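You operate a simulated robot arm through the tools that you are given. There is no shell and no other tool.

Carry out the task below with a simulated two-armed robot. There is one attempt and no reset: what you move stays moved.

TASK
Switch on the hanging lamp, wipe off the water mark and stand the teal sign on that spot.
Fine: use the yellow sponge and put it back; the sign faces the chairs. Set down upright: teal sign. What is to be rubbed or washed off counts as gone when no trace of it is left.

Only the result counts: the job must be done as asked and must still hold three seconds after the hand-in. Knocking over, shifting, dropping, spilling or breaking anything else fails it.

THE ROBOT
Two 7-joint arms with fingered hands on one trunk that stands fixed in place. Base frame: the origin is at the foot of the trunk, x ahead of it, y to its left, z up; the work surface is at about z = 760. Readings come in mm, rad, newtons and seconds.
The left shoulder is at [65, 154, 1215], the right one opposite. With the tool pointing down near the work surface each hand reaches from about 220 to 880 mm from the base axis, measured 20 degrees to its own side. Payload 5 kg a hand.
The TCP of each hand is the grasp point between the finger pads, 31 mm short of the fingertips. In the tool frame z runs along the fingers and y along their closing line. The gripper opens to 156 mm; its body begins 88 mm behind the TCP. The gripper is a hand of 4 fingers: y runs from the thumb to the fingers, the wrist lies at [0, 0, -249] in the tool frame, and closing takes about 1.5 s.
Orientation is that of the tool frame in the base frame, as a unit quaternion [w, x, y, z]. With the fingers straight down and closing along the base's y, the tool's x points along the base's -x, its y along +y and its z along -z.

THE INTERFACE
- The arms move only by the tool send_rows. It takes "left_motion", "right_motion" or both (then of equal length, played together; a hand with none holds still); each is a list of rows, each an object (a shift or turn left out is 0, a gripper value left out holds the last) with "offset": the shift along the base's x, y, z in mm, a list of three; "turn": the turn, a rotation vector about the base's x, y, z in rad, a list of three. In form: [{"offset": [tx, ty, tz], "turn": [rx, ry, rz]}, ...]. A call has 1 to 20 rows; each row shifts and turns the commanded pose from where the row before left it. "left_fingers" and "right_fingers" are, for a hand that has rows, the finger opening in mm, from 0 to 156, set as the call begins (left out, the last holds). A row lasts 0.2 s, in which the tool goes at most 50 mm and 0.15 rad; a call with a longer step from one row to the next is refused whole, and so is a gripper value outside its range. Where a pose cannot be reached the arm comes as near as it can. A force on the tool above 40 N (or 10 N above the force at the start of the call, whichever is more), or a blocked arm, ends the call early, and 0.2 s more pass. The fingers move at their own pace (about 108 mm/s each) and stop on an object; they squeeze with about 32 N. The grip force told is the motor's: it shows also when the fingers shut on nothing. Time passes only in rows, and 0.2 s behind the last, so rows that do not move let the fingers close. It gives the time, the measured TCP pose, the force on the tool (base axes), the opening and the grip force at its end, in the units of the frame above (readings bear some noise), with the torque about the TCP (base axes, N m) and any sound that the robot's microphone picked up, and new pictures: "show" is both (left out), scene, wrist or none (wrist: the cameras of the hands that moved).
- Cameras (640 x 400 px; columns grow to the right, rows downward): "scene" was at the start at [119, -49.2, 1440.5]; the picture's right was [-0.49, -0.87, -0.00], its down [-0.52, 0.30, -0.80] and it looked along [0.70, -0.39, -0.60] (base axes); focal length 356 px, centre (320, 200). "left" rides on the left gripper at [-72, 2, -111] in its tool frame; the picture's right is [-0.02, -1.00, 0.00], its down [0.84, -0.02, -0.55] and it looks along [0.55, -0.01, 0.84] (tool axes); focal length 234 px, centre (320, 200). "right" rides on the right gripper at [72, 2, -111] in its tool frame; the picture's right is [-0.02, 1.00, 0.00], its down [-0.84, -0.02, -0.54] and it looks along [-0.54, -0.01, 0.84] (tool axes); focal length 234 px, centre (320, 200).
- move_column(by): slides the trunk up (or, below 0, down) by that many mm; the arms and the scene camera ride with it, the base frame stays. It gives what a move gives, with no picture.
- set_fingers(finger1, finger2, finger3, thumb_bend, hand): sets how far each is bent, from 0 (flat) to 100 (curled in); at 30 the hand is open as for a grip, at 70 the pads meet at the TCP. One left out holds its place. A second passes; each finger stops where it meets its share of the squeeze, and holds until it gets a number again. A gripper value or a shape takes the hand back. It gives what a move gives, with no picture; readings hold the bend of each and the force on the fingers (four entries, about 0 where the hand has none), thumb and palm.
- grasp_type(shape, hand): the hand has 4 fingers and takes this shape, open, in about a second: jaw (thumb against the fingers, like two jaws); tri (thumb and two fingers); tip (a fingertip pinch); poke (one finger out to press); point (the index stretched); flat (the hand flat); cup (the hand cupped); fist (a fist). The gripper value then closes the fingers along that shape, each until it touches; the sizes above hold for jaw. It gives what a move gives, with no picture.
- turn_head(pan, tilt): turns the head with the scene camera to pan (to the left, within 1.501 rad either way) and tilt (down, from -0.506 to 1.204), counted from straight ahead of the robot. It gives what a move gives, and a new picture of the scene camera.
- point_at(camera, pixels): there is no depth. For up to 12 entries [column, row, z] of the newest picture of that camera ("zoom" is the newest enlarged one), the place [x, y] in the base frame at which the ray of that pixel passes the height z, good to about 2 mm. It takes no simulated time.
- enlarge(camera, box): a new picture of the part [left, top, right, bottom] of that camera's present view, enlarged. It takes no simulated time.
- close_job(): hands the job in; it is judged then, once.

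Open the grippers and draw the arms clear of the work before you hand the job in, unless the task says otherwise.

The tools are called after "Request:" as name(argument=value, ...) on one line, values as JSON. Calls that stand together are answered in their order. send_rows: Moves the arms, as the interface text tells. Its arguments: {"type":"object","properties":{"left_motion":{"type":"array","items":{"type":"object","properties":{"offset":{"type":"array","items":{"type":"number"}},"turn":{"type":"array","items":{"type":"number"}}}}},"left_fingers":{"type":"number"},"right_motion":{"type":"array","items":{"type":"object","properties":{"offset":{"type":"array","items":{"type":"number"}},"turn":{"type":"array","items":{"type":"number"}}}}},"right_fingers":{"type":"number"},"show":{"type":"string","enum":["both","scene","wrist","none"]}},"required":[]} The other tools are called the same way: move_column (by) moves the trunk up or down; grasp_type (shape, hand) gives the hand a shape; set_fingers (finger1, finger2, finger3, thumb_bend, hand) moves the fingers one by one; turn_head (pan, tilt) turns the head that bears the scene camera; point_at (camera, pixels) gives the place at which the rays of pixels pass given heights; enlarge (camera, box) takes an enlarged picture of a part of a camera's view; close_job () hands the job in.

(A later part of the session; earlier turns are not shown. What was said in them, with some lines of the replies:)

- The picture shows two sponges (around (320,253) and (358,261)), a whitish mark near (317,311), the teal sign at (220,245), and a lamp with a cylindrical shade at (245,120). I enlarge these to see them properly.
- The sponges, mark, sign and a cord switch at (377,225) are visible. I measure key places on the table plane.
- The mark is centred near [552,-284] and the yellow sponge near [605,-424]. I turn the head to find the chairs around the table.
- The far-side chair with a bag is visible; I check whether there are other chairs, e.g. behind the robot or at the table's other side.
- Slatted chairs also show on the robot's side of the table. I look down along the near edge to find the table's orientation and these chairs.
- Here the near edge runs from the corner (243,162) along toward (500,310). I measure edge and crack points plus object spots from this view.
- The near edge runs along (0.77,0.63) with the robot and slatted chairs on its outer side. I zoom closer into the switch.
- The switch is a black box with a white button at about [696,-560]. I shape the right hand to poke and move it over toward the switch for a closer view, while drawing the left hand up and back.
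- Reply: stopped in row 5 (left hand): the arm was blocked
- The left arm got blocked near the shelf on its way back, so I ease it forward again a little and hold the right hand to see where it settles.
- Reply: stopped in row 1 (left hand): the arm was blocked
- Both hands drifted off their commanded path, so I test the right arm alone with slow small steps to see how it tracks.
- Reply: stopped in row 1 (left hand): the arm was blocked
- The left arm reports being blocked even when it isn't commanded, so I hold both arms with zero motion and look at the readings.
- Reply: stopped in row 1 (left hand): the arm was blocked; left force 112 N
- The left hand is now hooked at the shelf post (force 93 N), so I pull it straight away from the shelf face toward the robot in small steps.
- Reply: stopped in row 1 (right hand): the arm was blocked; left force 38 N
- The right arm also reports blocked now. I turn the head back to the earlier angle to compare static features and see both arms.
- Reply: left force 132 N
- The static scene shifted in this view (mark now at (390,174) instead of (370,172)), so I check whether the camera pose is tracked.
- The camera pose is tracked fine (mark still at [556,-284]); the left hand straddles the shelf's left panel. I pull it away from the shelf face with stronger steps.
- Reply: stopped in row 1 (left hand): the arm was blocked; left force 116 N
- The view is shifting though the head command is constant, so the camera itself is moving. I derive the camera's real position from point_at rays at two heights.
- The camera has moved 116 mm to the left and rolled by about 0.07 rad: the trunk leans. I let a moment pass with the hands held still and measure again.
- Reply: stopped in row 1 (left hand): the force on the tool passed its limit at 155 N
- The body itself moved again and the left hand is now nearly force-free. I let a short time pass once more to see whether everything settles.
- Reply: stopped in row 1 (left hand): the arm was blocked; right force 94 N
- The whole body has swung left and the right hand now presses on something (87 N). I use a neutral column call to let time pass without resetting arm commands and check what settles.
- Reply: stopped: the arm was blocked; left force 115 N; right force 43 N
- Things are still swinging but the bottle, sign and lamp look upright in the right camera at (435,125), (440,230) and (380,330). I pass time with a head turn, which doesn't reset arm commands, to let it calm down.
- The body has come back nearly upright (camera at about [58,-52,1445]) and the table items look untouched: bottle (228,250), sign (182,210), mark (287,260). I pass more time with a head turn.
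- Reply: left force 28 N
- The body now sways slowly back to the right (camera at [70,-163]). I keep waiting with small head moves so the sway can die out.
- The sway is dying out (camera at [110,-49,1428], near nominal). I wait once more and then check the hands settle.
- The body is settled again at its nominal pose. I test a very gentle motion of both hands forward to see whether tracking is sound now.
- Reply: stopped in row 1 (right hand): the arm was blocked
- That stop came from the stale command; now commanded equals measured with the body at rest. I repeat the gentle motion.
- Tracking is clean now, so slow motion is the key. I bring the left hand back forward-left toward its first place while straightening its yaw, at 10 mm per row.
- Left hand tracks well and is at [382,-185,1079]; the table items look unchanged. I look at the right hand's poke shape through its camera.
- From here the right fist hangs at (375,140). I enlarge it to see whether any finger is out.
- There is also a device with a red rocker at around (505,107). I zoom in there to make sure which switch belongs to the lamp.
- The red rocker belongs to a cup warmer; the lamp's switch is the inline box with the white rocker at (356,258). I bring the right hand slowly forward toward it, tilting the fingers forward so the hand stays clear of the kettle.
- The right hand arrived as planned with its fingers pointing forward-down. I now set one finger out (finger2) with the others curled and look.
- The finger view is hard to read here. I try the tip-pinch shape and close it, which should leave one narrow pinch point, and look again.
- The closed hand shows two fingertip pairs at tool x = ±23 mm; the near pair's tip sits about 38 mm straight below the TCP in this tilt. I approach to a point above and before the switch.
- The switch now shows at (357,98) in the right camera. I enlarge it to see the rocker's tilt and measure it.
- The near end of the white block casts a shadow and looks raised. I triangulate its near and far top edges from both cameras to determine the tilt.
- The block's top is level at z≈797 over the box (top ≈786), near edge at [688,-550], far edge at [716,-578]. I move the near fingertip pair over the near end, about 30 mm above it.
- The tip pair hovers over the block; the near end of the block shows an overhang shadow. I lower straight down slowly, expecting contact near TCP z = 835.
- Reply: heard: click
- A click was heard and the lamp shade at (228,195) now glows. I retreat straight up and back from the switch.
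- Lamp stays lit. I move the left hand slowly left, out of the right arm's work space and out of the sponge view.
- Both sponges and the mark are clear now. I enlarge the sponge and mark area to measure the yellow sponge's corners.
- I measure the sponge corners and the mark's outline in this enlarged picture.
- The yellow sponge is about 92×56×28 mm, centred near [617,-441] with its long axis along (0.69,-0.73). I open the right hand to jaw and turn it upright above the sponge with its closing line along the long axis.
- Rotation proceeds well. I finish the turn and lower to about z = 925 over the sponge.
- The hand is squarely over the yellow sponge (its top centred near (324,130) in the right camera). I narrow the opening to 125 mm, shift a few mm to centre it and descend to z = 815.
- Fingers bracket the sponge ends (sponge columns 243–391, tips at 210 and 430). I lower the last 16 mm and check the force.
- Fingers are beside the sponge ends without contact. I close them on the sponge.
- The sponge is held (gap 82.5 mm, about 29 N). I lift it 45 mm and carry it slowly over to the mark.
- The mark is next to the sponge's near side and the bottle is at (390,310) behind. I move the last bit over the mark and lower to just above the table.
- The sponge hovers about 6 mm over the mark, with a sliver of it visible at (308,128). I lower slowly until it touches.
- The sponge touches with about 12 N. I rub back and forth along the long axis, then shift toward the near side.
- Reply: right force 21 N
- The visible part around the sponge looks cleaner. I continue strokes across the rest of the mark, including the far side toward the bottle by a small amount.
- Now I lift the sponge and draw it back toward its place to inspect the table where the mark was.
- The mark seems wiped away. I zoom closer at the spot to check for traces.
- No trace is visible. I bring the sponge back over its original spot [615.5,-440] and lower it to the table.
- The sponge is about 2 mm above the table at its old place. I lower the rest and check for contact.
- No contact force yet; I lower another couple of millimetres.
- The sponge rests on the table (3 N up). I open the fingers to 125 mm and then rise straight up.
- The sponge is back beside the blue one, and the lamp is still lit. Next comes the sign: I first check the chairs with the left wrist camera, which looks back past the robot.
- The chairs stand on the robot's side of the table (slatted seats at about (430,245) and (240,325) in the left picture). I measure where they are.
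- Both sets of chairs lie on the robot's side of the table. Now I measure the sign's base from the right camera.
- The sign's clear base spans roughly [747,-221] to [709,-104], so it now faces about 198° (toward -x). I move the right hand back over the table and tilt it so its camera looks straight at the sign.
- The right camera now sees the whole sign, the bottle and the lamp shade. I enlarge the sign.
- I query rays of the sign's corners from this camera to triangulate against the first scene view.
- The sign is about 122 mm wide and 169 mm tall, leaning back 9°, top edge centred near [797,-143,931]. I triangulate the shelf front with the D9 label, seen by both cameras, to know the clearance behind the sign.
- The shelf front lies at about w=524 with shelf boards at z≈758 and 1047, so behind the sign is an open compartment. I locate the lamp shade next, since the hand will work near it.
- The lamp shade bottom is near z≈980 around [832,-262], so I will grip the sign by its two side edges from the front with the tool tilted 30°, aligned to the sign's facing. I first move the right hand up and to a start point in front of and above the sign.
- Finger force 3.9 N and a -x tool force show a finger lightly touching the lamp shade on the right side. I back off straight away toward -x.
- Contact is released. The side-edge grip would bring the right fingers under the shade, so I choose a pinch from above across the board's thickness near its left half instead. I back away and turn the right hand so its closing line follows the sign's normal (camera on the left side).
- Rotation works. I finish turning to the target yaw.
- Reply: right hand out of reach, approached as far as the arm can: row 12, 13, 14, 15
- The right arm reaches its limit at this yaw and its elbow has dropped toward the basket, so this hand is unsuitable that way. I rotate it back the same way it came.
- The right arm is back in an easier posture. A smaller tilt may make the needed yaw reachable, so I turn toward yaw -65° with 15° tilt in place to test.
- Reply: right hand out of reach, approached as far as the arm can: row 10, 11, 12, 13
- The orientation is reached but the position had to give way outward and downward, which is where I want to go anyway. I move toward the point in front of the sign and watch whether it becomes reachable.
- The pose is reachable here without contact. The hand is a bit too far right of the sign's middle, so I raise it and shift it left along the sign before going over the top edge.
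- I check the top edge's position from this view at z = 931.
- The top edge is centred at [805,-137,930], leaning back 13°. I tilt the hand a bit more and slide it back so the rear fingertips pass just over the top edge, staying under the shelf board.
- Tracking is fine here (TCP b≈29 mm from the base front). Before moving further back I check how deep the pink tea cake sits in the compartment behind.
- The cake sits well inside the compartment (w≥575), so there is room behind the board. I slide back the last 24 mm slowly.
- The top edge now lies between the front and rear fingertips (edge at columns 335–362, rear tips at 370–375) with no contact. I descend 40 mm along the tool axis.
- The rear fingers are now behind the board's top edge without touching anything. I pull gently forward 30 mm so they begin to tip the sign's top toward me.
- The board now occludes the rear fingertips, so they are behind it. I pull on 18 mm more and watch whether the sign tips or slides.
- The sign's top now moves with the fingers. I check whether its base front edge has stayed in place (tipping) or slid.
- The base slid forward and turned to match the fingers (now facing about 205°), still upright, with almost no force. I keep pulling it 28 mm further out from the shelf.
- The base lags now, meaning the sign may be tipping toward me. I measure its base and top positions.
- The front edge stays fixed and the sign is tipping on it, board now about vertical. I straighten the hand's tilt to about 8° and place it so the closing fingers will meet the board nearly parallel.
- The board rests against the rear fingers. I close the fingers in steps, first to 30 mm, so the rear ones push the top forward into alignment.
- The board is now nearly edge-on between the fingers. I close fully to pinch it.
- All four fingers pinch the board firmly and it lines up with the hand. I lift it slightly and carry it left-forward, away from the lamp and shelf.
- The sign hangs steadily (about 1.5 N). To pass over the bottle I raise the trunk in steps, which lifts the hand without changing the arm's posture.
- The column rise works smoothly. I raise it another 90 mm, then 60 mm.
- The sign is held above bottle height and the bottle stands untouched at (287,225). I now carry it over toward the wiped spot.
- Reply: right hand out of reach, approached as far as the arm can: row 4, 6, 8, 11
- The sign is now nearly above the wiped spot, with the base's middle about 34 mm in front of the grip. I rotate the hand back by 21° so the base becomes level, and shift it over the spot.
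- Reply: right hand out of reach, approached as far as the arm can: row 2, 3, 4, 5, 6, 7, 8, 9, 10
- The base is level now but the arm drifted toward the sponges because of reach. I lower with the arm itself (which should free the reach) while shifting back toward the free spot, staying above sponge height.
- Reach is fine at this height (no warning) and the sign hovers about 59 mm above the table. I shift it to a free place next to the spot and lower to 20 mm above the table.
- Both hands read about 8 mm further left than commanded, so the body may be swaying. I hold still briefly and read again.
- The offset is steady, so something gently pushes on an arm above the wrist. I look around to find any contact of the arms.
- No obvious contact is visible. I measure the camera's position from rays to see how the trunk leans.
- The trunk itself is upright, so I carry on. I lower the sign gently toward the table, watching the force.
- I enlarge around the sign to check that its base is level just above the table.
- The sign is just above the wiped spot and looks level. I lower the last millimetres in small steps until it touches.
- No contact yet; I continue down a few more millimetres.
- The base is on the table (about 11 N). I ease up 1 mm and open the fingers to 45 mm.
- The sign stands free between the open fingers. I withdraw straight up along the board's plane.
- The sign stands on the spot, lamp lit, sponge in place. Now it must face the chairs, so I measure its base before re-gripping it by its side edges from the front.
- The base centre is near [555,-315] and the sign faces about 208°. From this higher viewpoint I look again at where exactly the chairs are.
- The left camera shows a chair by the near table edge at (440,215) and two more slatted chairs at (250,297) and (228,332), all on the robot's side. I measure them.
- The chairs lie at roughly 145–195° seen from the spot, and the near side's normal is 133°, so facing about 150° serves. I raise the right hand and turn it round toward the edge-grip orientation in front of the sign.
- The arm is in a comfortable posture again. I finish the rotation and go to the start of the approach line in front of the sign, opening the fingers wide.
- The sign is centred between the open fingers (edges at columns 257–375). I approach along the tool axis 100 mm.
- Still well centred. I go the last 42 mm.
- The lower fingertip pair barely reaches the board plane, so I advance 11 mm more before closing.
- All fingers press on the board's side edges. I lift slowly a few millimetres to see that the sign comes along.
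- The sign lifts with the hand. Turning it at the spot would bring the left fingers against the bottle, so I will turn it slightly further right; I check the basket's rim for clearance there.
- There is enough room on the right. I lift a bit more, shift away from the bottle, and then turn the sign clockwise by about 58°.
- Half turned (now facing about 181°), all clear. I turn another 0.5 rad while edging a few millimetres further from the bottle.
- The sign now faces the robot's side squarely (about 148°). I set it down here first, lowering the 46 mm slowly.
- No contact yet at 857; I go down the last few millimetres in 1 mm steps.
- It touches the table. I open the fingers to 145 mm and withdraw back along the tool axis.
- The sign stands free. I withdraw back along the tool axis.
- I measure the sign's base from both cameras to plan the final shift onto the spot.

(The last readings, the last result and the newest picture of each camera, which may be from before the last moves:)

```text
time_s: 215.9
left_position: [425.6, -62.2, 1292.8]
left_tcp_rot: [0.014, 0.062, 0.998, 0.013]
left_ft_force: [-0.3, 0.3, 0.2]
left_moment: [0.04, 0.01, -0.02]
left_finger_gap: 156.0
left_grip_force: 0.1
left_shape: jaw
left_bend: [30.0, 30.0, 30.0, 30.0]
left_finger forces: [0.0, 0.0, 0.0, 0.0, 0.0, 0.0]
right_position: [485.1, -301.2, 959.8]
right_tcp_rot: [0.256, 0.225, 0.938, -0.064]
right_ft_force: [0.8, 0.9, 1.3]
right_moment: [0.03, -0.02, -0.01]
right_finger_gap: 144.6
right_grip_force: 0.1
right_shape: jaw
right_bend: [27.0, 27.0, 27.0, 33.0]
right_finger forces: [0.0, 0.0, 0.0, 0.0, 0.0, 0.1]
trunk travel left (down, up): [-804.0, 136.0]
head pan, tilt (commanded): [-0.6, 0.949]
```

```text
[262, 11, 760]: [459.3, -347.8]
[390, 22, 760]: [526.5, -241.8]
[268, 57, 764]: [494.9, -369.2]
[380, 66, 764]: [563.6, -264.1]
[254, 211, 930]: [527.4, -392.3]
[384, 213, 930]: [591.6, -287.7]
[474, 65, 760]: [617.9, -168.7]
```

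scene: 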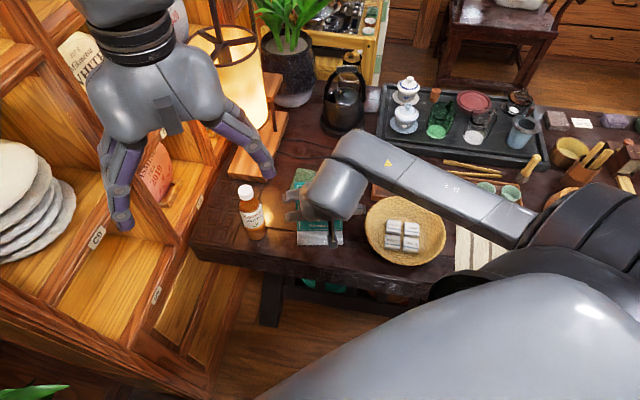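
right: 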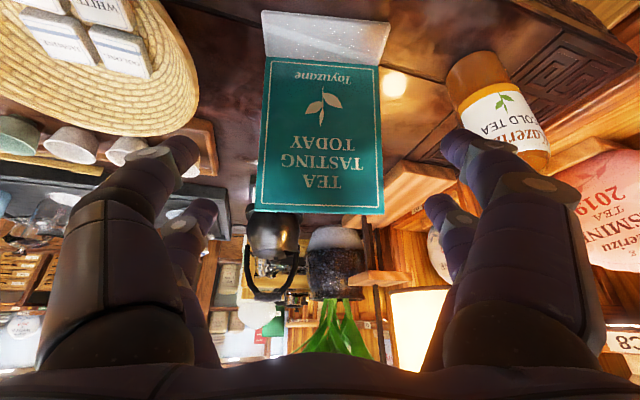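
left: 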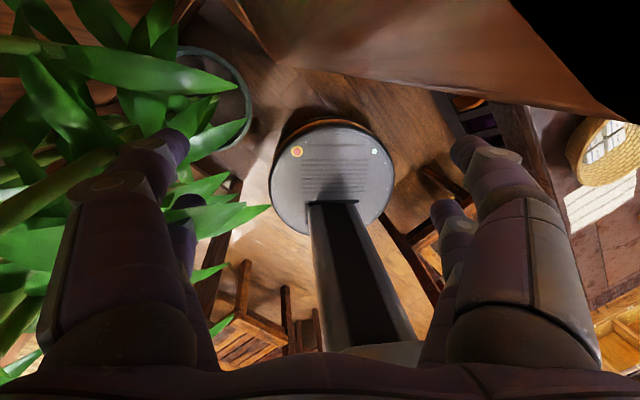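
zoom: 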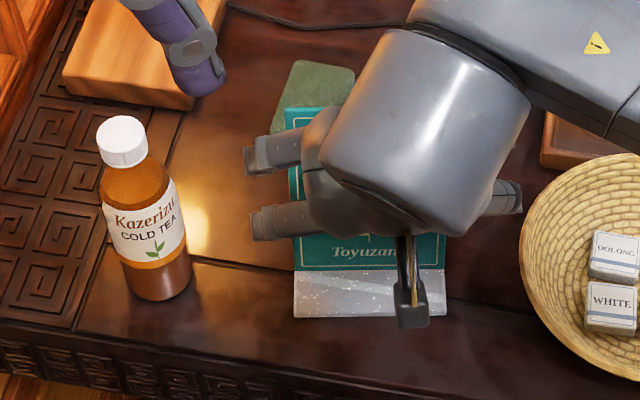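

The sign faces about 147° and its base centre is at [525,-317]; the spot is at [554,-284]. I turn the right hand to pinch the board from above (clear of the bottle), rising a bit first.

Request:
send_rows(right_motion=[{"offset": [0, -1, 3], "turn": [0.0013, 0.0095, 0.0225]}, {"offset": [0, -2, 6], "turn": [0.0027, 0.0191, 0.0449]}, {"offset": [0, -2, 8], "turn": [0.0027, 0.0191, 0.0449]}, {"offset": [0, -2, 8], "turn": [0.0027, 0.0191, 0.0449]}, {"offset": [1, -2, 8], "turn": [0.0027, 0.0191, 0.0449]}, {"offset": [1, -2, 8], "turn": [0.0027, 0.0191, 0.0449]}, {"offset": [1, -2, 6], "turn": [0.0027, 0.0191, 0.0449]}, {"offset": [1, -2, 3], "turn": [0.0027, 0.0191, 0.0449]}, {"offset": [2, -2, 0], "turn": [0.0027, 0.0191, 0.0449]}, {"offset": [2, -2, 0], "turn": [0.0027, 0.0191, 0.0449]}, {"offset": [2, -2, 0], "turn": [0.0027, 0.0191, 0.0449]}, {"offset": [2, -2, 0], "turn": [0.0027, 0.0191, 0.0449]}, {"offset": [2, -2, 0], "turn": [0.0027, 0.0191, 0.0449]}, {"offset": [2, -2, 0], "turn": [0.0027, 0.0191, 0.0449]}, {"offset": [2, -2, 0], "turn": [0.0027, 0.0191, 0.0449]}, {"offset": [2, -2, 0], "turn": [0.0027, 0.0191, 0.0449]}, {"offset": [1, -1, 0], "turn": [0.0027, 0.0191, 0.0449]}, {"offset": [0, 0, 0], "turn": [0.0013, 0.0095, 0.0225]}, {"offset": [0, 0, 0]}], right_fingers=60, show="both")

```text
time_s: 219.9
left_position: [424.8, -60.7, 1293.1]
left_tcp_rot: [0.015, 0.062, 0.998, 0.013]
left_ft_force: [-0.7, -0.4, -0.1]
left_moment: [0.0, 0.02, -0.02]
left_finger_gap: 155.6
left_grip_force: 0.0
left_shape: jaw
left_bend: [30.0, 30.0, 30.0, 30.0]
left_finger forces: [0.0, 0.1, 0.0, 0.0, 0.1, 0.0]
right_position: [508.4, -333.0, 1009.0]
right_tcp_rot: [0.105, -0.146, 0.983, 0.021]
right_ft_force: [0.0, -0.5, -0.2]
right_moment: [0.01, 0.03, 0.01]
right_finger_gap: 60.5
right_grip_force: 0.0
right_shape: jaw
right_bend: [73.0, 73.0, 73.0, 70.0]
right_finger forces: [0.0, 0.0, 0.1, 0.0, 0.0, 0.0]
trunk travel left (down, up): [-804.0, 136.0]
head pan, tilt (commanded): [-0.6, 0.949]
```

scene: 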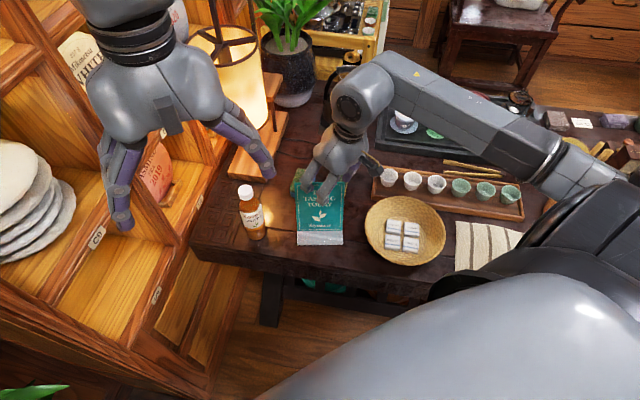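
right: 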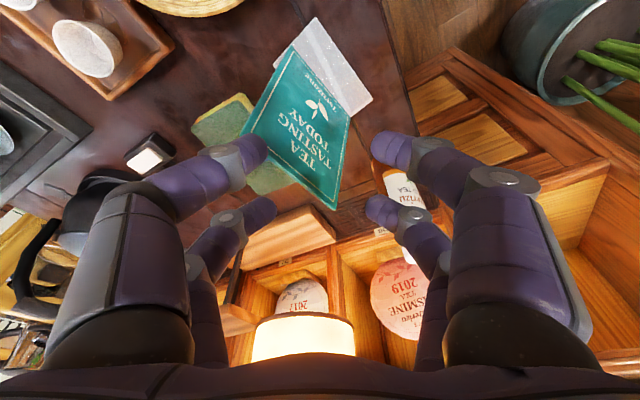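

I continue the rotation while moving over the sign's top edge.

Request:
send_rows(right_motion=[{"offset": [1, 0, 0], "turn": [0.0014, 0.0096, 0.0225]}, {"offset": [3, -0.5, 0], "turn": [0.0028, 0.0192, 0.0449]}, {"offset": [4, -1, 0], "turn": [0.0028, 0.0192, 0.0449]}, {"offset": [4, -1, 0], "turn": [0.0028, 0.0192, 0.0449]}, {"offset": [4, -1, 0], "turn": [0.0028, 0.0192, 0.0449]}, {"offset": [4, -1, 0], "turn": [0.0028, 0.0192, 0.0449]}, {"offset": [4, -1, 0], "turn": [0.0028, 0.0192, 0.0449]}, {"offset": [4, -1, 0], "turn": [0.0028, 0.0192, 0.0449]}, {"offset": [4, -1, 0], "turn": [0.0028, 0.0192, 0.0449]}, {"offset": [4, -1, 0], "turn": [0.0028, 0.0192, 0.0449]}, {"offset": [4, -1, 0], "turn": [0.0028, 0.0192, 0.0449]}, {"offset": [4, -1, 0], "turn": [0.0028, 0.0192, 0.0449]}, {"offset": [4, -1, 0], "turn": [0.0028, 0.0192, 0.0449]}, {"offset": [4, -1, 0], "turn": [0.0028, 0.0192, 0.0449]}, {"offset": [4, -1, 0], "turn": [0.0028, 0.0192, 0.0449]}, {"offset": [4, -1, 0], "turn": [0.0028, 0.0192, 0.0449]}, {"offset": [2, -0.5, 0], "turn": [0.0014, 0.0096, 0.0225]}, {"offset": [0, 0, 0]}], right_fingers=60, show="both")

```text
time_s: 223.7
left_position: [425.0, -61.4, 1293.1]
left_tcp_rot: [0.014, 0.062, 0.998, 0.013]
left_ft_force: [0.2, -0.3, 0.1]
left_moment: [-0.02, 0.0, 0.02]
left_finger_gap: 155.9
left_grip_force: 0.1
left_shape: jaw
left_bend: [30.0, 30.0, 30.0, 30.0]
left_finger forces: [0.1, 0.1, 0.0, 0.0, 0.1, 0.0]
right_position: [568.6, -346.5, 1009.1]
right_tcp_rot: [-0.053, -0.473, 0.874, 0.099]
right_ft_force: [-0.2, -0.1, -0.4]
right_moment: [0.02, 0.01, -0.01]
right_finger_gap: 60.5
right_grip_force: 0.0
right_shape: jaw
right_bend: [73.0, 73.0, 73.0, 70.0]
right_finger forces: [0.0, 0.0, 0.1, 0.0, 0.1, 0.1]
trunk travel left (down, up): [-804.0, 136.0]
head pan, tilt (commanded): [-0.6, 0.949]
```

scene: 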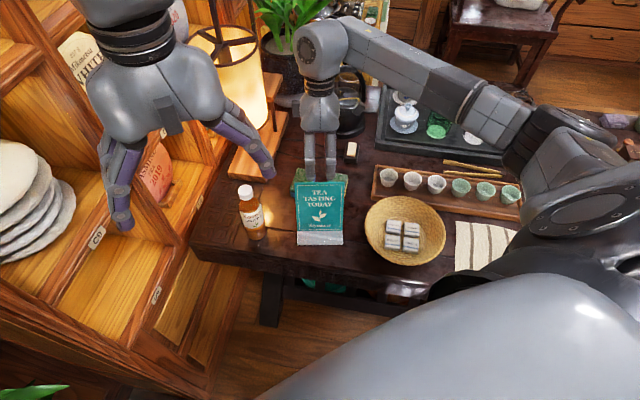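
right: 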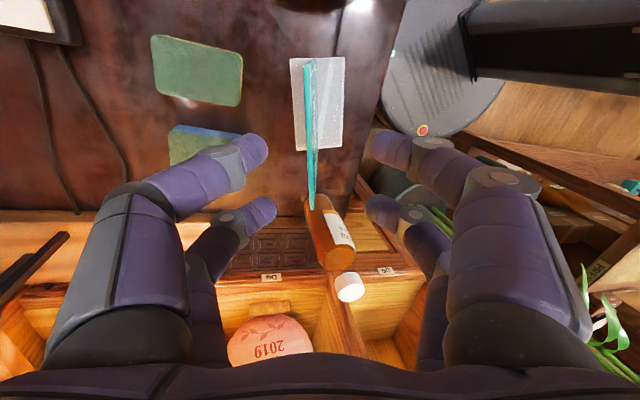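

The board is seen edge-on between the fingers, parallel to the tool axis. I descend along it to the pinch height.

Request:
send_rows(right_motion=[{"offset": [-0.3, 0.2, -2]}, {"offset": [-0.7, 0.5, -5]}, {"offset": [-1.3, 0.8, -8]}, {"offset": [-1.3, 0.8, -8.5]}, {"offset": [-1.3, 0.8, -8.5]}, {"offset": [-1.3, 0.8, -8.5]}, {"offset": [-1.3, 0.8, -8.5]}, {"offset": [-1.3, 0.8, -8.5]}, {"offset": [-1.3, 0.9, -8.5]}, {"offset": [-1.3, 0.9, -8.5]}, {"offset": [-1.3, 0.9, -8.5]}, {"offset": [-1.3, 0.9, -8.5]}, {"offset": [-1.3, 0.9, -8]}, {"offset": [-1.3, 0.9, -7]}, {"offset": [-0.8, 0.5, -5]}, {"offset": [-0.3, 0.2, -2]}, {"offset": [0, 0, 0]}], right_fingers=60, show="both")

```text
time_s: 227.3
left_position: [424.4, -63.1, 1293.0]
left_tcp_rot: [0.013, 0.062, 0.998, 0.014]
left_ft_force: [-0.2, -0.1, -0.1]
left_moment: [0.02, -0.04, 0.03]
left_finger_gap: 156.1
left_grip_force: 0.0
left_shape: jaw
left_bend: [30.0, 30.0, 30.0, 30.0]
left_finger forces: [0.0, 0.0, 0.1, 0.0, 0.0, 0.0]
right_position: [552.6, -335.0, 896.9]
right_tcp_rot: [-0.053, -0.473, 0.874, 0.1]
right_ft_force: [0.5, -0.3, -0.4]
right_moment: [0.02, 0.01, -0.03]
right_finger_gap: 60.6
right_grip_force: 0.1
right_shape: jaw
right_bend: [73.0, 73.0, 73.0, 70.0]
right_finger forces: [0.1, 0.0, 0.0, 0.1, 0.0, 0.1]
trunk travel left (down, up): [-804.0, 136.0]
head pan, tilt (commanded): [-0.6, 0.949]
```

scene: 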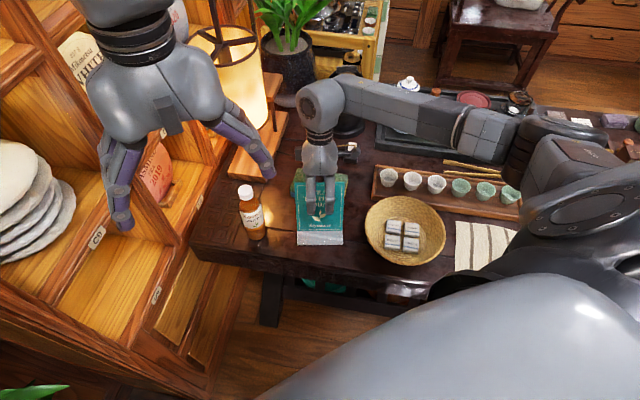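
right: 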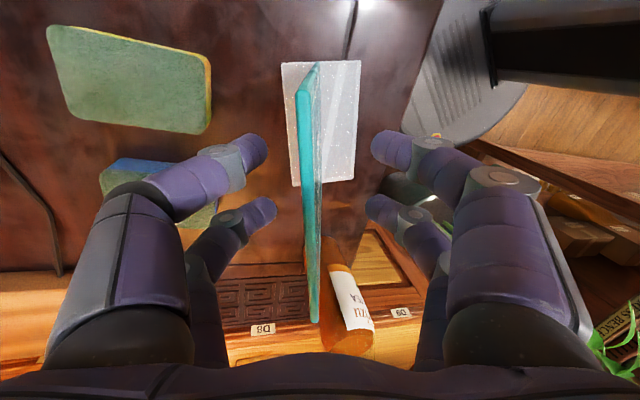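

The board is centred within a few millimetres. I close the fingers to pinch it.

Request:
send_rows(right_motion=[{"offset": [0, 0, 0]}, {"offset": [0, 0, 0]}, {"offset": [0, 0, 0]}, {"offset": [0, 0, 0]}], right_fingers=20, show="none")

Request:
send_rows(right_motion=[{"offset": [0, 0, 0]}, {"offset": [0, 0, 0]}, {"offset": [0, 0, 0]}, {"offset": [0, 0, 0]}], right_fingers=0, show="both")

```text
time_s: 228.3
left_position: [424.4, -61.7, 1292.7]
left_tcp_rot: [0.013, 0.062, 0.998, 0.013]
left_ft_force: [0.0, -0.6, -0.2]
left_moment: [-0.01, -0.01, 0.0]
left_finger_gap: 156.0
left_grip_force: 0.0
left_shape: jaw
left_bend: [30.0, 30.0, 30.0, 30.0]
left_finger forces: [0.0, 0.0, 0.1, 0.0, 0.0, 0.0]
right_position: [551.9, -335.3, 896.9]
right_tcp_rot: [-0.052, -0.473, 0.874, 0.099]
right_ft_force: [0.1, 0.4, -0.8]
right_moment: [0.0, 0.0, -0.02]
right_finger_gap: 20.4
right_grip_force: 0.1
right_shape: jaw
right_bend: [72.0, 72.0, 72.0, 70.0]
right_finger forces: [0.0, 0.0, 0.0, 0.0, 0.1, 0.0]
trunk travel left (down, up): [-804.0, 136.0]
head pan, tilt (commanded): [-0.6, 0.949]
```

```text
time_s: 229.3
left_position: [425.0, -61.1, 1292.6]
left_tcp_rot: [0.015, 0.062, 0.998, 0.013]
left_ft_force: [-0.1, -0.4, 0.1]
left_moment: [-0.01, 0.05, -0.01]
left_finger_gap: 156.0
left_grip_force: 0.0
left_shape: jaw
left_bend: [30.0, 30.0, 30.0, 30.0]
left_finger forces: [0.0, 0.0, 0.0, 0.0, 0.1, 0.1]
right_position: [553.0, -334.9, 897.4]
right_tcp_rot: [-0.053, -0.473, 0.874, 0.098]
right_ft_force: [-0.6, -0.1, 0.7]
right_moment: [-0.01, -0.02, -0.04]
right_finger_gap: 0.0
right_grip_force: 32.0
right_shape: jaw
right_bend: [70.0, 70.0, 70.0, 70.0]
right_finger forces: [28.5, 28.6, 28.5, 0.0, 29.0, 0.0]
trunk travel left (down, up): [-804.0, 136.0]
head pan, tilt (commanded): [-0.6, 0.949]
```

scene: 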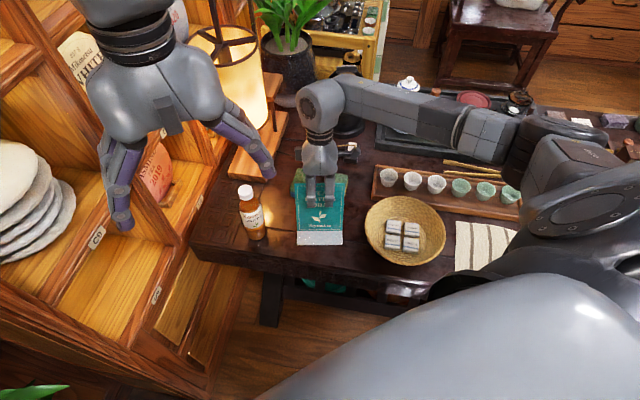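
right: 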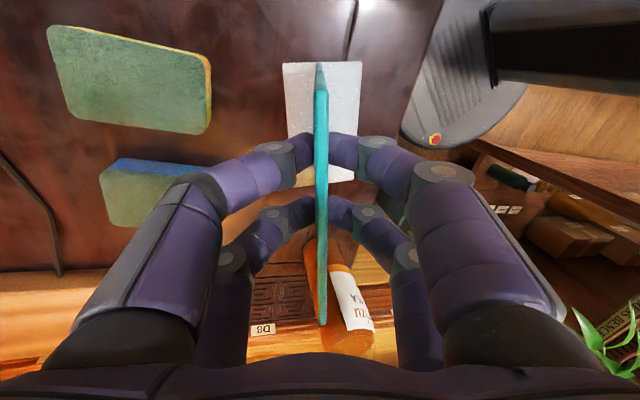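

The sign is pinched and aligned. I lift it about 15 mm, shift it by (+29,+33) onto the spot and lower it again.

Request:
send_rows(right_motion=[{"offset": [0, 0, 2]}, {"offset": [0, 0, 4]}, {"offset": [0, 0, 5]}, {"offset": [0, 0, 4]}, {"offset": [1.5, 2, 0]}, {"offset": [3.5, 4, 0]}, {"offset": [4.5, 5.3, 0]}, {"offset": [4.6, 5.4, 0]}, {"offset": [4.5, 5.3, 0]}, {"offset": [4.5, 5.3, 0]}, {"offset": [3.5, 4, 0]}, {"offset": [2, 2.2, 0]}, {"offset": [0, 0, 0]}, {"offset": [0, 0, 0]}], right_fingers=0, show="both")

Request:
enlarge(camera="scene", box=[230, 150, 380, 270])

```text
time_s: 232.3
left_position: [425.6, -62.2, 1293.7]
left_tcp_rot: [0.014, 0.062, 0.998, 0.013]
left_ft_force: [0.5, 1.3, -0.6]
left_moment: [-0.01, -0.02, -0.02]
left_finger_gap: 155.9
left_grip_force: 0.1
left_shape: jaw
left_bend: [30.0, 30.0, 30.0, 30.0]
left_finger forces: [0.0, 0.0, 0.0, 0.1, 0.0, 0.1]
right_position: [579.0, -302.9, 911.2]
right_tcp_rot: [-0.053, -0.474, 0.873, 0.099]
right_ft_force: [-0.3, 0.8, -1.2]
right_moment: [0.0, -0.03, -0.01]
right_finger_gap: 0.0
right_grip_force: 32.2
right_shape: jaw
right_bend: [70.0, 70.0, 70.0, 70.0]
right_finger forces: [28.4, 28.7, 28.5, 0.0, 28.9, 0.0]
trunk travel left (down, up): [-804.0, 136.0]
head pan, tilt (commanded): [-0.6, 0.949]
```

scene: 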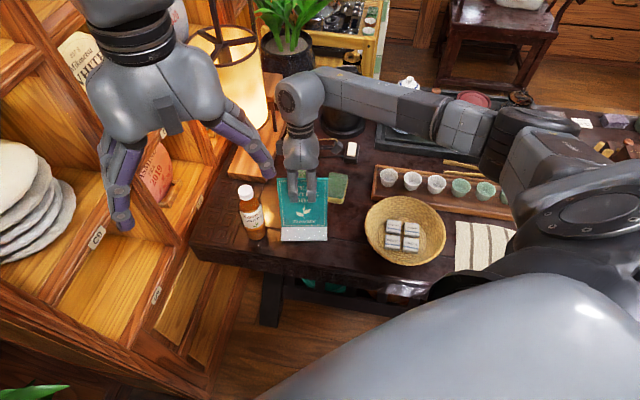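
right: 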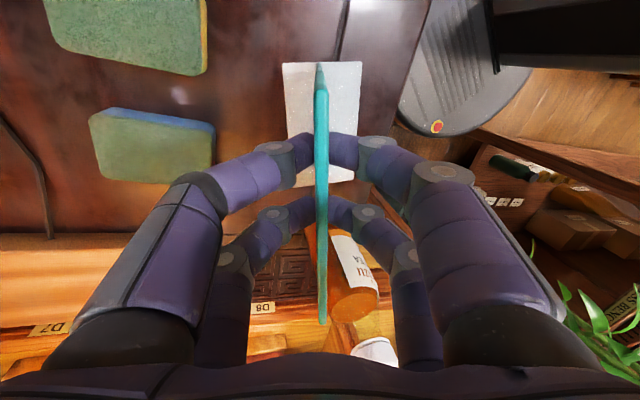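

```text
3.33 times, centred on (305, 210) of scene
```

zoom: 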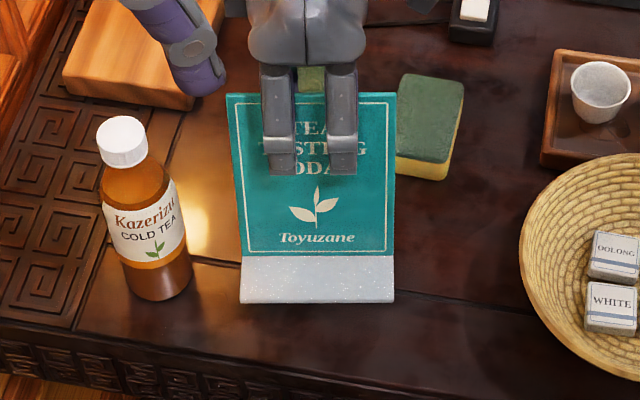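

The sign hovers over the spot facing straight toward the robot's side. I verify its base position before lowering.

Request:
point_at(camera="zoom", pixels=[[240, 304, 775], [394, 303, 775], [243, 256, 780], [393, 256, 780]])

```text
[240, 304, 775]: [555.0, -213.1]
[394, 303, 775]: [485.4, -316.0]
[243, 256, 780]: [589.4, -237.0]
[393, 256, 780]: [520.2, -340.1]
```

The base centre will be at about [552,-285], right on the wiped spot. I lower it gently to the table.

Request:
send_rows(right_motion=[{"offset": [0, 0, -2]}, {"offset": [0, 0, -3]}, {"offset": [0, 0, -3]}, {"offset": [0, 0, -2]}, {"offset": [0, 0, -1.5]}, {"offset": [0, 0, -1]}, {"offset": [0, 0, -1]}, {"offset": [0, 0, 0]}], right_fingers=0, show="none")

```text
time_s: 234.1
left_position: [424.5, -62.4, 1292.3]
left_tcp_rot: [0.014, 0.062, 0.998, 0.013]
left_ft_force: [0.4, 0.8, 0.6]
left_moment: [-0.01, -0.03, 0.01]
left_finger_gap: 155.9
left_grip_force: 0.0
left_shape: jaw
left_bend: [30.0, 30.0, 30.0, 30.0]
left_finger forces: [0.0, 0.0, 0.0, 0.1, 0.0, 0.1]
right_position: [580.5, -302.2, 897.2]
right_tcp_rot: [-0.052, -0.474, 0.873, 0.099]
right_ft_force: [0.0, 0.1, -1.5]
right_moment: [-0.02, -0.03, -0.01]
right_finger_gap: 0.0
right_grip_force: 32.6
right_shape: jaw
right_bend: [70.0, 70.0, 70.0, 70.0]
right_finger forces: [28.3, 28.6, 28.5, 0.0, 29.0, 0.0]
trunk travel left (down, up): [-804.0, 136.0]
head pan, tilt (commanded): [-0.6, 0.949]
```

Request:
send_rows(right_motion=[{"offset": [0, 0, -0.7]}, {"offset": [0, 0, -0.7]}, {"offset": [0, 0, 0]}], right_fingers=0, show="none")

```text
time_s: 234.9
left_position: [423.4, -61.6, 1293.6]
left_tcp_rot: [0.014, 0.062, 0.998, 0.013]
left_ft_force: [-0.4, 0.6, -0.3]
left_moment: [0.02, 0.0, -0.01]
left_finger_gap: 155.9
left_grip_force: 0.1
left_shape: jaw
left_bend: [30.0, 30.0, 30.0, 30.0]
left_finger forces: [0.0, 0.1, 0.0, 0.0, 0.0, 0.0]
right_position: [580.4, -303.7, 896.4]
right_tcp_rot: [-0.053, -0.474, 0.873, 0.099]
right_ft_force: [0.0, 0.3, -0.8]
right_moment: [-0.03, -0.03, -0.01]
right_finger_gap: 0.0
right_grip_force: 32.0
right_shape: jaw
right_bend: [70.0, 70.0, 70.0, 70.0]
right_finger forces: [28.6, 28.7, 28.6, 0.0, 29.0, 0.0]
trunk travel left (down, up): [-804.0, 136.0]
head pan, tilt (commanded): [-0.6, 0.949]
```

Still hanging (about -1 N), so I lower a couple more millimetres.

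Request:
send_rows(right_motion=[{"offset": [0, 0, -0.8]}, {"offset": [0, 0, -0.8]}, {"offset": [0, 0, -0.6]}, {"offset": [0, 0, 0]}], right_fingers=0, show="none")

```text
time_s: 235.9
left_position: [424.4, -61.4, 1293.7]
left_tcp_rot: [0.013, 0.062, 0.998, 0.013]
left_ft_force: [0.7, -0.3, -0.1]
left_moment: [0.0, 0.01, 0.01]
left_finger_gap: 156.0
left_grip_force: 0.1
left_shape: jaw
left_bend: [30.0, 30.0, 30.0, 30.0]
left_finger forces: [0.0, 0.1, 0.0, 0.0, 0.1, 0.1]
right_position: [581.5, -303.2, 896.6]
right_tcp_rot: [-0.052, -0.473, 0.874, 0.099]
right_ft_force: [1.6, -1.1, 3.3]
right_moment: [-0.01, 0.07, 0.04]
right_finger_gap: 0.0
right_grip_force: 31.9
right_shape: jaw
right_bend: [70.0, 70.0, 70.0, 70.0]
right_finger forces: [29.3, 29.1, 29.1, 0.0, 30.2, 0.1]
trunk travel left (down, up): [-804.0, 136.0]
head pan, tilt (commanded): [-0.6, 0.949]
```

The sign is on the table (3 N up). I open the fingers to 60 mm.

Request:
send_rows(right_motion=[{"offset": [0, 0, 0]}, {"offset": [0, 0, 0]}, {"offset": [0, 0, 0]}, {"offset": [0, 0, 0]}], right_fingers=60, show="both")

```text
time_s: 236.9
left_position: [424.9, -61.2, 1292.5]
left_tcp_rot: [0.013, 0.061, 0.998, 0.013]
left_ft_force: [-0.1, 0.4, 1.2]
left_moment: [-0.02, 0.0, 0.0]
left_finger_gap: 156.0
left_grip_force: 0.1
left_shape: jaw
left_bend: [30.0, 30.0, 30.0, 30.0]
left_finger forces: [0.0, 0.1, 0.0, 0.0, 0.0, 0.1]
right_position: [579.6, -302.1, 895.0]
right_tcp_rot: [-0.053, -0.474, 0.873, 0.1]
right_ft_force: [0.4, 0.1, 1.0]
right_moment: [0.03, 0.0, 0.0]
right_finger_gap: 59.6
right_grip_force: 0.0
right_shape: jaw
right_bend: [74.0, 74.0, 74.0, 70.0]
right_finger forces: [0.0, 0.0, 0.0, 0.1, 0.1, 0.0]
trunk travel left (down, up): [-804.0, 136.0]
head pan, tilt (commanded): [-0.6, 0.949]
```

scene: 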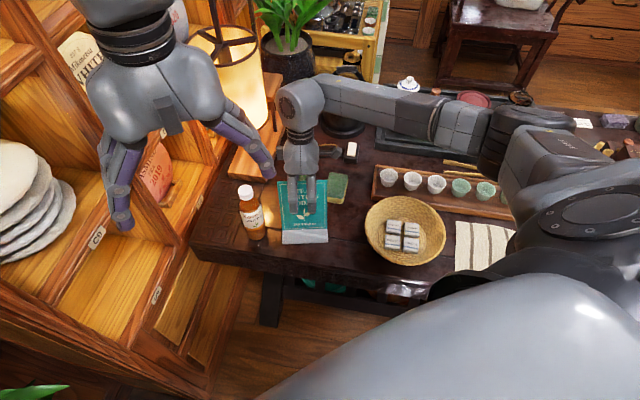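
right: 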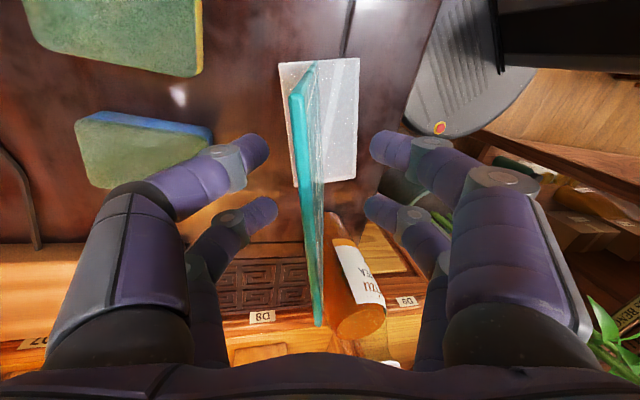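

The sign settled and stands clear between the fingers. I withdraw straight up along the board plane.

Request:
send_rows(right_motion=[{"offset": [0.4, -0.2, 2]}, {"offset": [0.8, -0.5, 4]}, {"offset": [1.4, -0.9, 7]}, {"offset": [1.6, -1, 8]}, {"offset": [1.6, -1, 8]}, {"offset": [1.6, -1, 8]}, {"offset": [1.6, -1, 8]}, {"offset": [1.6, -1, 8]}, {"offset": [1.6, -1, 8]}, {"offset": [1.6, -1, 8]}, {"offset": [1.6, -1, 8]}, {"offset": [1.6, -1, 8]}, {"offset": [1.6, -1, 8]}, {"offset": [1.6, -1, 8]}, {"offset": [1.4, -0.9, 7]}, {"offset": [0.8, -0.5, 4]}, {"offset": [0, 0, 0]}], right_fingers=60, show="both")

Request:
enlarge(camera="scene", box=[230, 150, 380, 270])

```text
time_s: 240.5
left_position: [424.4, -63.0, 1292.8]
left_tcp_rot: [0.014, 0.062, 0.998, 0.013]
left_ft_force: [0.0, 0.1, 0.0]
left_moment: [-0.02, -0.01, -0.04]
left_finger_gap: 155.9
left_grip_force: 0.1
left_shape: jaw
left_bend: [30.0, 30.0, 30.0, 30.0]
left_finger forces: [0.0, 0.0, 0.0, 0.1, 0.1, 0.0]
right_position: [602.4, -317.1, 1005.6]
right_tcp_rot: [-0.053, -0.474, 0.873, 0.1]
right_ft_force: [0.3, -0.2, -0.2]
right_moment: [-0.01, 0.02, -0.01]
right_finger_gap: 59.9
right_grip_force: 0.3
right_shape: jaw
right_bend: [74.0, 74.0, 74.0, 70.0]
right_finger forces: [0.0, 0.1, 0.0, 0.1, 0.1, 0.0]
trunk travel left (down, up): [-804.0, 136.0]
head pan, tilt (commanded): [-0.6, 0.949]
```

scene: 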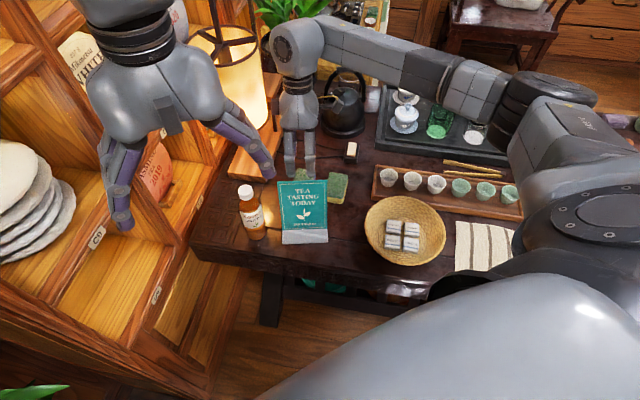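
right: 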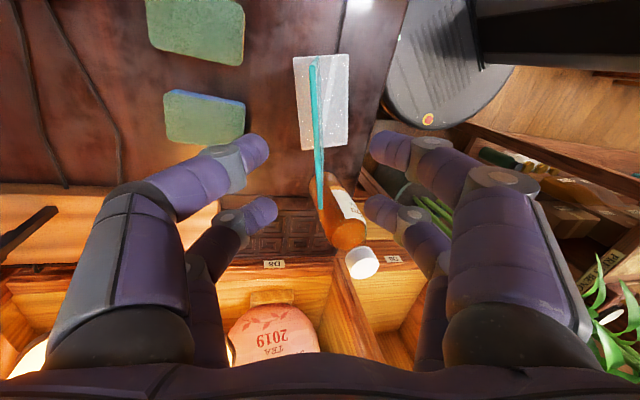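

```text
3.33 times, centred on (305, 210) of scene
```

zoom: 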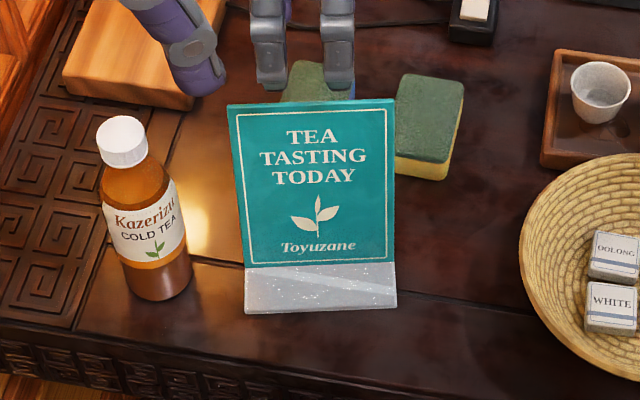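

The sign stands by itself on the spot. I measure its final base position and facing.

Request:
point_at(camera="zoom", pixels=[[245, 314, 760], [397, 306, 760], [246, 268, 764], [394, 262, 764], [228, 106, 930], [394, 100, 930], [160, 299, 760]])

Request:
point_at(camera="right", pixels=[[349, 55, 760], [345, 147, 760], [294, 57, 760], [299, 150, 760]])

```text
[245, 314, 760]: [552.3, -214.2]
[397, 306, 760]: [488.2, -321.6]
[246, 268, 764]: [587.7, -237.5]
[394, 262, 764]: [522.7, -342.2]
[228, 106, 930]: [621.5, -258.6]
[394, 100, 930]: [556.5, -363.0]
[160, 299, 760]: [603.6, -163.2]
```

```text
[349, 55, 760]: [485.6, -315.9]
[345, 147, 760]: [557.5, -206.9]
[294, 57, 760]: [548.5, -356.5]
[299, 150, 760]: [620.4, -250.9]
```

The base centre is at about [553,-283] and it faces about 149°, as wanted. I now draw the right arm up and back, away from the table items, with the hand open.

Request:
send_rows(right_motion=[{"offset": [0, 0, 3]}, {"offset": [0, 0, 7]}, {"offset": [0, 0, 9]}, {"offset": [0, 0, 10]}, {"offset": [0, 0, 10]}, {"offset": [0, -1, 10]}, {"offset": [-1, -3, 9]}, {"offset": [-2, -6, 7]}, {"offset": [-4, -9, 5]}, {"offset": [-5, -10, 3]}, {"offset": [-5, -10, 2]}, {"offset": [-5, -10, 2]}, {"offset": [-5, -10, 2]}, {"offset": [-5, -10, 2]}, {"offset": [-5, -10, 2]}, {"offset": [-5, -10, 2]}, {"offset": [-5, -10, 2]}, {"offset": [-3, -7, 1]}, {"offset": [-1, -3, 0]}, {"offset": [0, 0, 0]}], right_fingers=120, show="both")

```text
time_s: 244.7
left_position: [424.0, -62.1, 1292.6]
left_tcp_rot: [0.013, 0.062, 0.998, 0.012]
left_ft_force: [0.2, 0.1, 0.4]
left_moment: [0.01, 0.02, 0.02]
left_finger_gap: 156.1
left_grip_force: 0.0
left_shape: jaw
left_bend: [30.0, 30.0, 30.0, 30.0]
left_finger forces: [0.1, 0.0, 0.0, 0.0, 0.0, 0.0]
right_position: [551.0, -427.0, 1094.0]
right_tcp_rot: [-0.053, -0.473, 0.874, 0.1]
right_ft_force: [-0.1, -0.2, 0.6]
right_moment: [0.02, 0.0, 0.01]
right_finger_gap: 119.5
right_grip_force: 0.1
right_shape: jaw
right_bend: [26.0, 26.0, 26.0, 51.0]
right_finger forces: [0.0, 0.0, 0.0, 0.0, 0.0, 0.1]
trunk travel left (down, up): [-804.0, 136.0]
head pan, tilt (commanded): [-0.6, 0.949]
```

scene: 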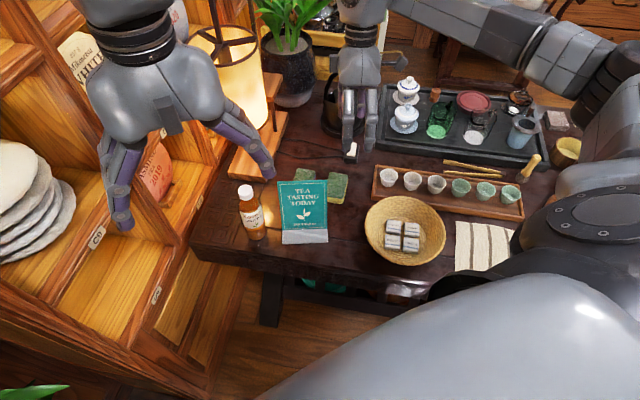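
right: 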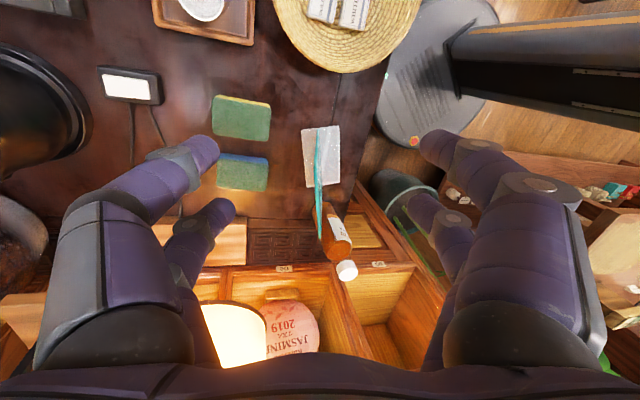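

I check the sponges' positions and the bottle in this overhead view against the start.

Request:
enlarge(camera="right", box=[180, 70, 380, 300])

Request:
point_at(camera="right", pixels=[[214, 97, 788], [271, 104, 788], [269, 142, 788], [212, 134, 788], [220, 156, 788], [268, 161, 788], [266, 192, 788], [217, 185, 788], [330, 225, 760]])

```text
1.74 times, centred on (280, 185) of right
```

zoom: 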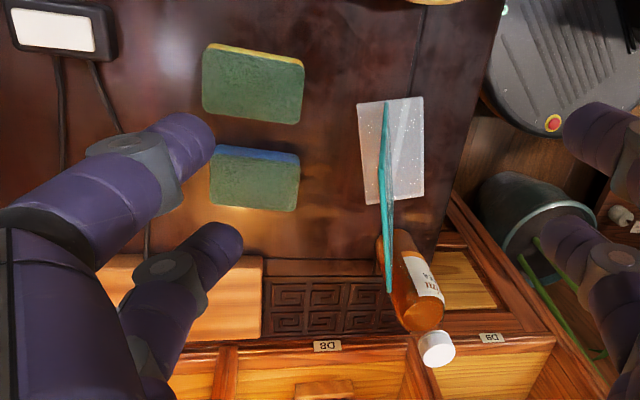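

```text
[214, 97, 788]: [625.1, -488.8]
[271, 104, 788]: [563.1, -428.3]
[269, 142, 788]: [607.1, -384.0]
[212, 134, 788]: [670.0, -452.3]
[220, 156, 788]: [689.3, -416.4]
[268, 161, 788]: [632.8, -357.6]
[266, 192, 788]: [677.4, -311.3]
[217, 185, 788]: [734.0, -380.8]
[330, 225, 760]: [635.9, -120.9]
```

Sponges are back within about 3 mm of their original places and the bottle stands as before. I move the right arm further back and to the right, clear of the work, and take a last look.

Request:
send_rows(right_motion=[{"offset": [-1, -2, 2]}, {"offset": [-3, -5, 4]}, {"offset": [-5, -8, 5]}, {"offset": [-5, -8, 5]}, {"offset": [-5, -8, 5]}, {"offset": [-5, -8, 5]}, {"offset": [-5, -8, 5]}, {"offset": [-5, -8, 5]}, {"offset": [-5, -8, 5]}, {"offset": [-5, -8, 5]}, {"offset": [-5, -8, 5]}, {"offset": [-5, -8, 5]}, {"offset": [-3, -5, 4]}, {"offset": [-1, -2, 2]}, {"offset": [0, 0, 0]}, {"offset": [0, 0, 0]}], right_fingers=150, show="scene")

Request:
turn_head(pan=-0.6, tilt=0.75)

Request:
enlarge(camera="scene", box=[160, 120, 480, 320])

```text
time_s: 248.1
left_position: [423.3, -62.3, 1293.2]
left_tcp_rot: [0.014, 0.061, 0.998, 0.014]
left_ft_force: [-0.9, -0.1, 0.7]
left_moment: [-0.01, 0.01, 0.0]
left_finger_gap: 155.7
left_grip_force: 0.1
left_shape: jaw
left_bend: [30.0, 30.0, 30.0, 30.0]
left_finger forces: [0.0, 0.0, 0.0, 0.0, 0.1, 0.0]
right_position: [493.9, -521.1, 1156.5]
right_tcp_rot: [-0.053, -0.473, 0.874, 0.099]
right_ft_force: [-0.2, 0.0, -0.1]
right_moment: [0.02, -0.02, 0.0]
right_finger_gap: 149.8
right_grip_force: 0.0
right_shape: jaw
right_bend: [27.0, 27.0, 27.0, 31.0]
right_finger forces: [0.1, 0.0, 0.0, 0.0, 0.1, 0.0]
trunk travel left (down, up): [-804.0, 136.0]
head pan, tilt (commanded): [-0.6, 0.949]
```

scene: 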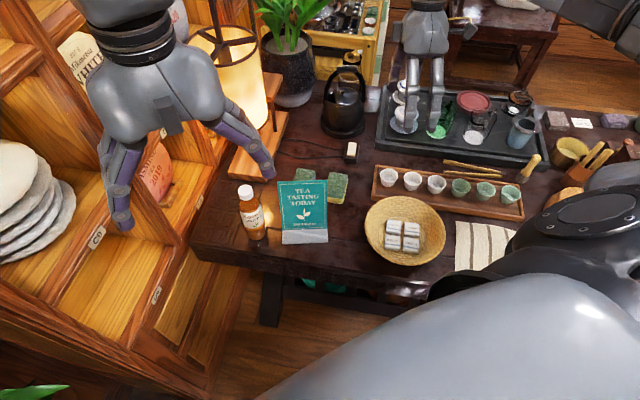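

```text
time_s: 248.9
left_position: [425.0, -61.8, 1292.9]
left_tcp_rot: [0.013, 0.062, 0.998, 0.013]
left_ft_force: [0.7, 1.1, 0.7]
left_moment: [-0.01, 0.05, -0.02]
left_finger_gap: 156.1
left_grip_force: 0.1
left_shape: jaw
left_bend: [30.0, 30.0, 30.0, 30.0]
left_finger forces: [0.0, 0.0, 0.1, 0.0, 0.0, 0.1]
right_position: [492.3, -520.7, 1156.6]
right_tcp_rot: [-0.052, -0.473, 0.874, 0.099]
right_ft_force: [0.0, -0.3, 0.3]
right_moment: [0.02, 0.01, -0.04]
right_finger_gap: 149.7
right_grip_force: 0.1
right_shape: jaw
right_bend: [27.0, 27.0, 27.0, 31.0]
right_finger forces: [0.0, 0.0, 0.0, 0.1, 0.0, 0.0]
trunk travel left (down, up): [-804.0, 136.0]
head pan, tilt (commanded): [-0.6, 0.75]
```

scene: 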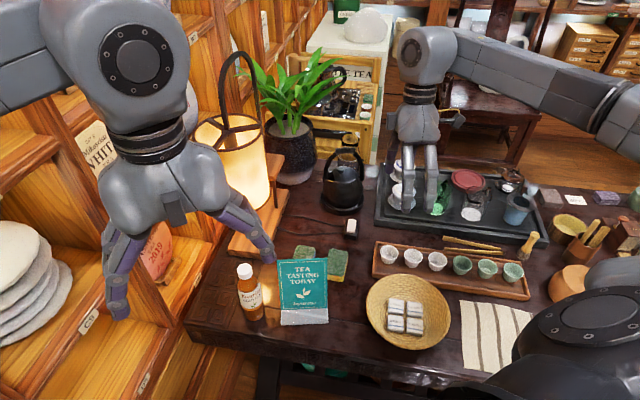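

```text
2.00 times, centred on (320, 220) of scene
```

zoom: 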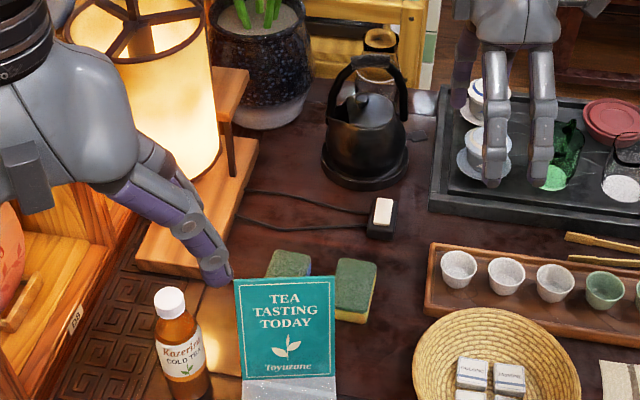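

The lamp is lit, the mark is gone, the yellow sponge is back beside the blue one, and the sign stands upright on the spot facing the chairs. Both hands are open and clear, so I hand in the job.

Request:
close_job()

```text
The job is handed in.
```

I handed the job in with all three parts done, but I can't rule out that I shifted the lamp or the floor plant.

- **Lamp:** on. The switch on its cord clicked and the shade is glowing.
- **Water mark:** wiped off with the yellow sponge. I zoomed in on the spot before covering it and saw no trace.
- **Sponge:** back within about 3 mm of where it was.
- **Sign:** upright on the spot, its base centred within about 2 mm of the mark's centre. It faces about 149°, which covers the slatted chairs on the robot's side. I took those to be the chairs you meant, not the single armchair across the table.

**What went wrong along the way**
- **Early swing:** my first moves were too fast. The trunk swayed hard, and both arms swung and pressed against the shelf with over 150 N. They also brushed the leaves of the floor plant. I slowed right down after that, and later views showed the shelf and table items in place. I didn't measure the plant pot.
- **Lamp shade:** a finger touched it with about 5 N while I was reaching for the sign. It looks upright and unmoved, but I have no earlier measurement to compare with.
- **Sign handling:** I slid and tipped the sign forward to get hold of it, because the shelf and lamp were too close. I then set it down twice before the final placement.

Both hands are open and clear of the table. The trunk is still about 20 cm higher than it started.
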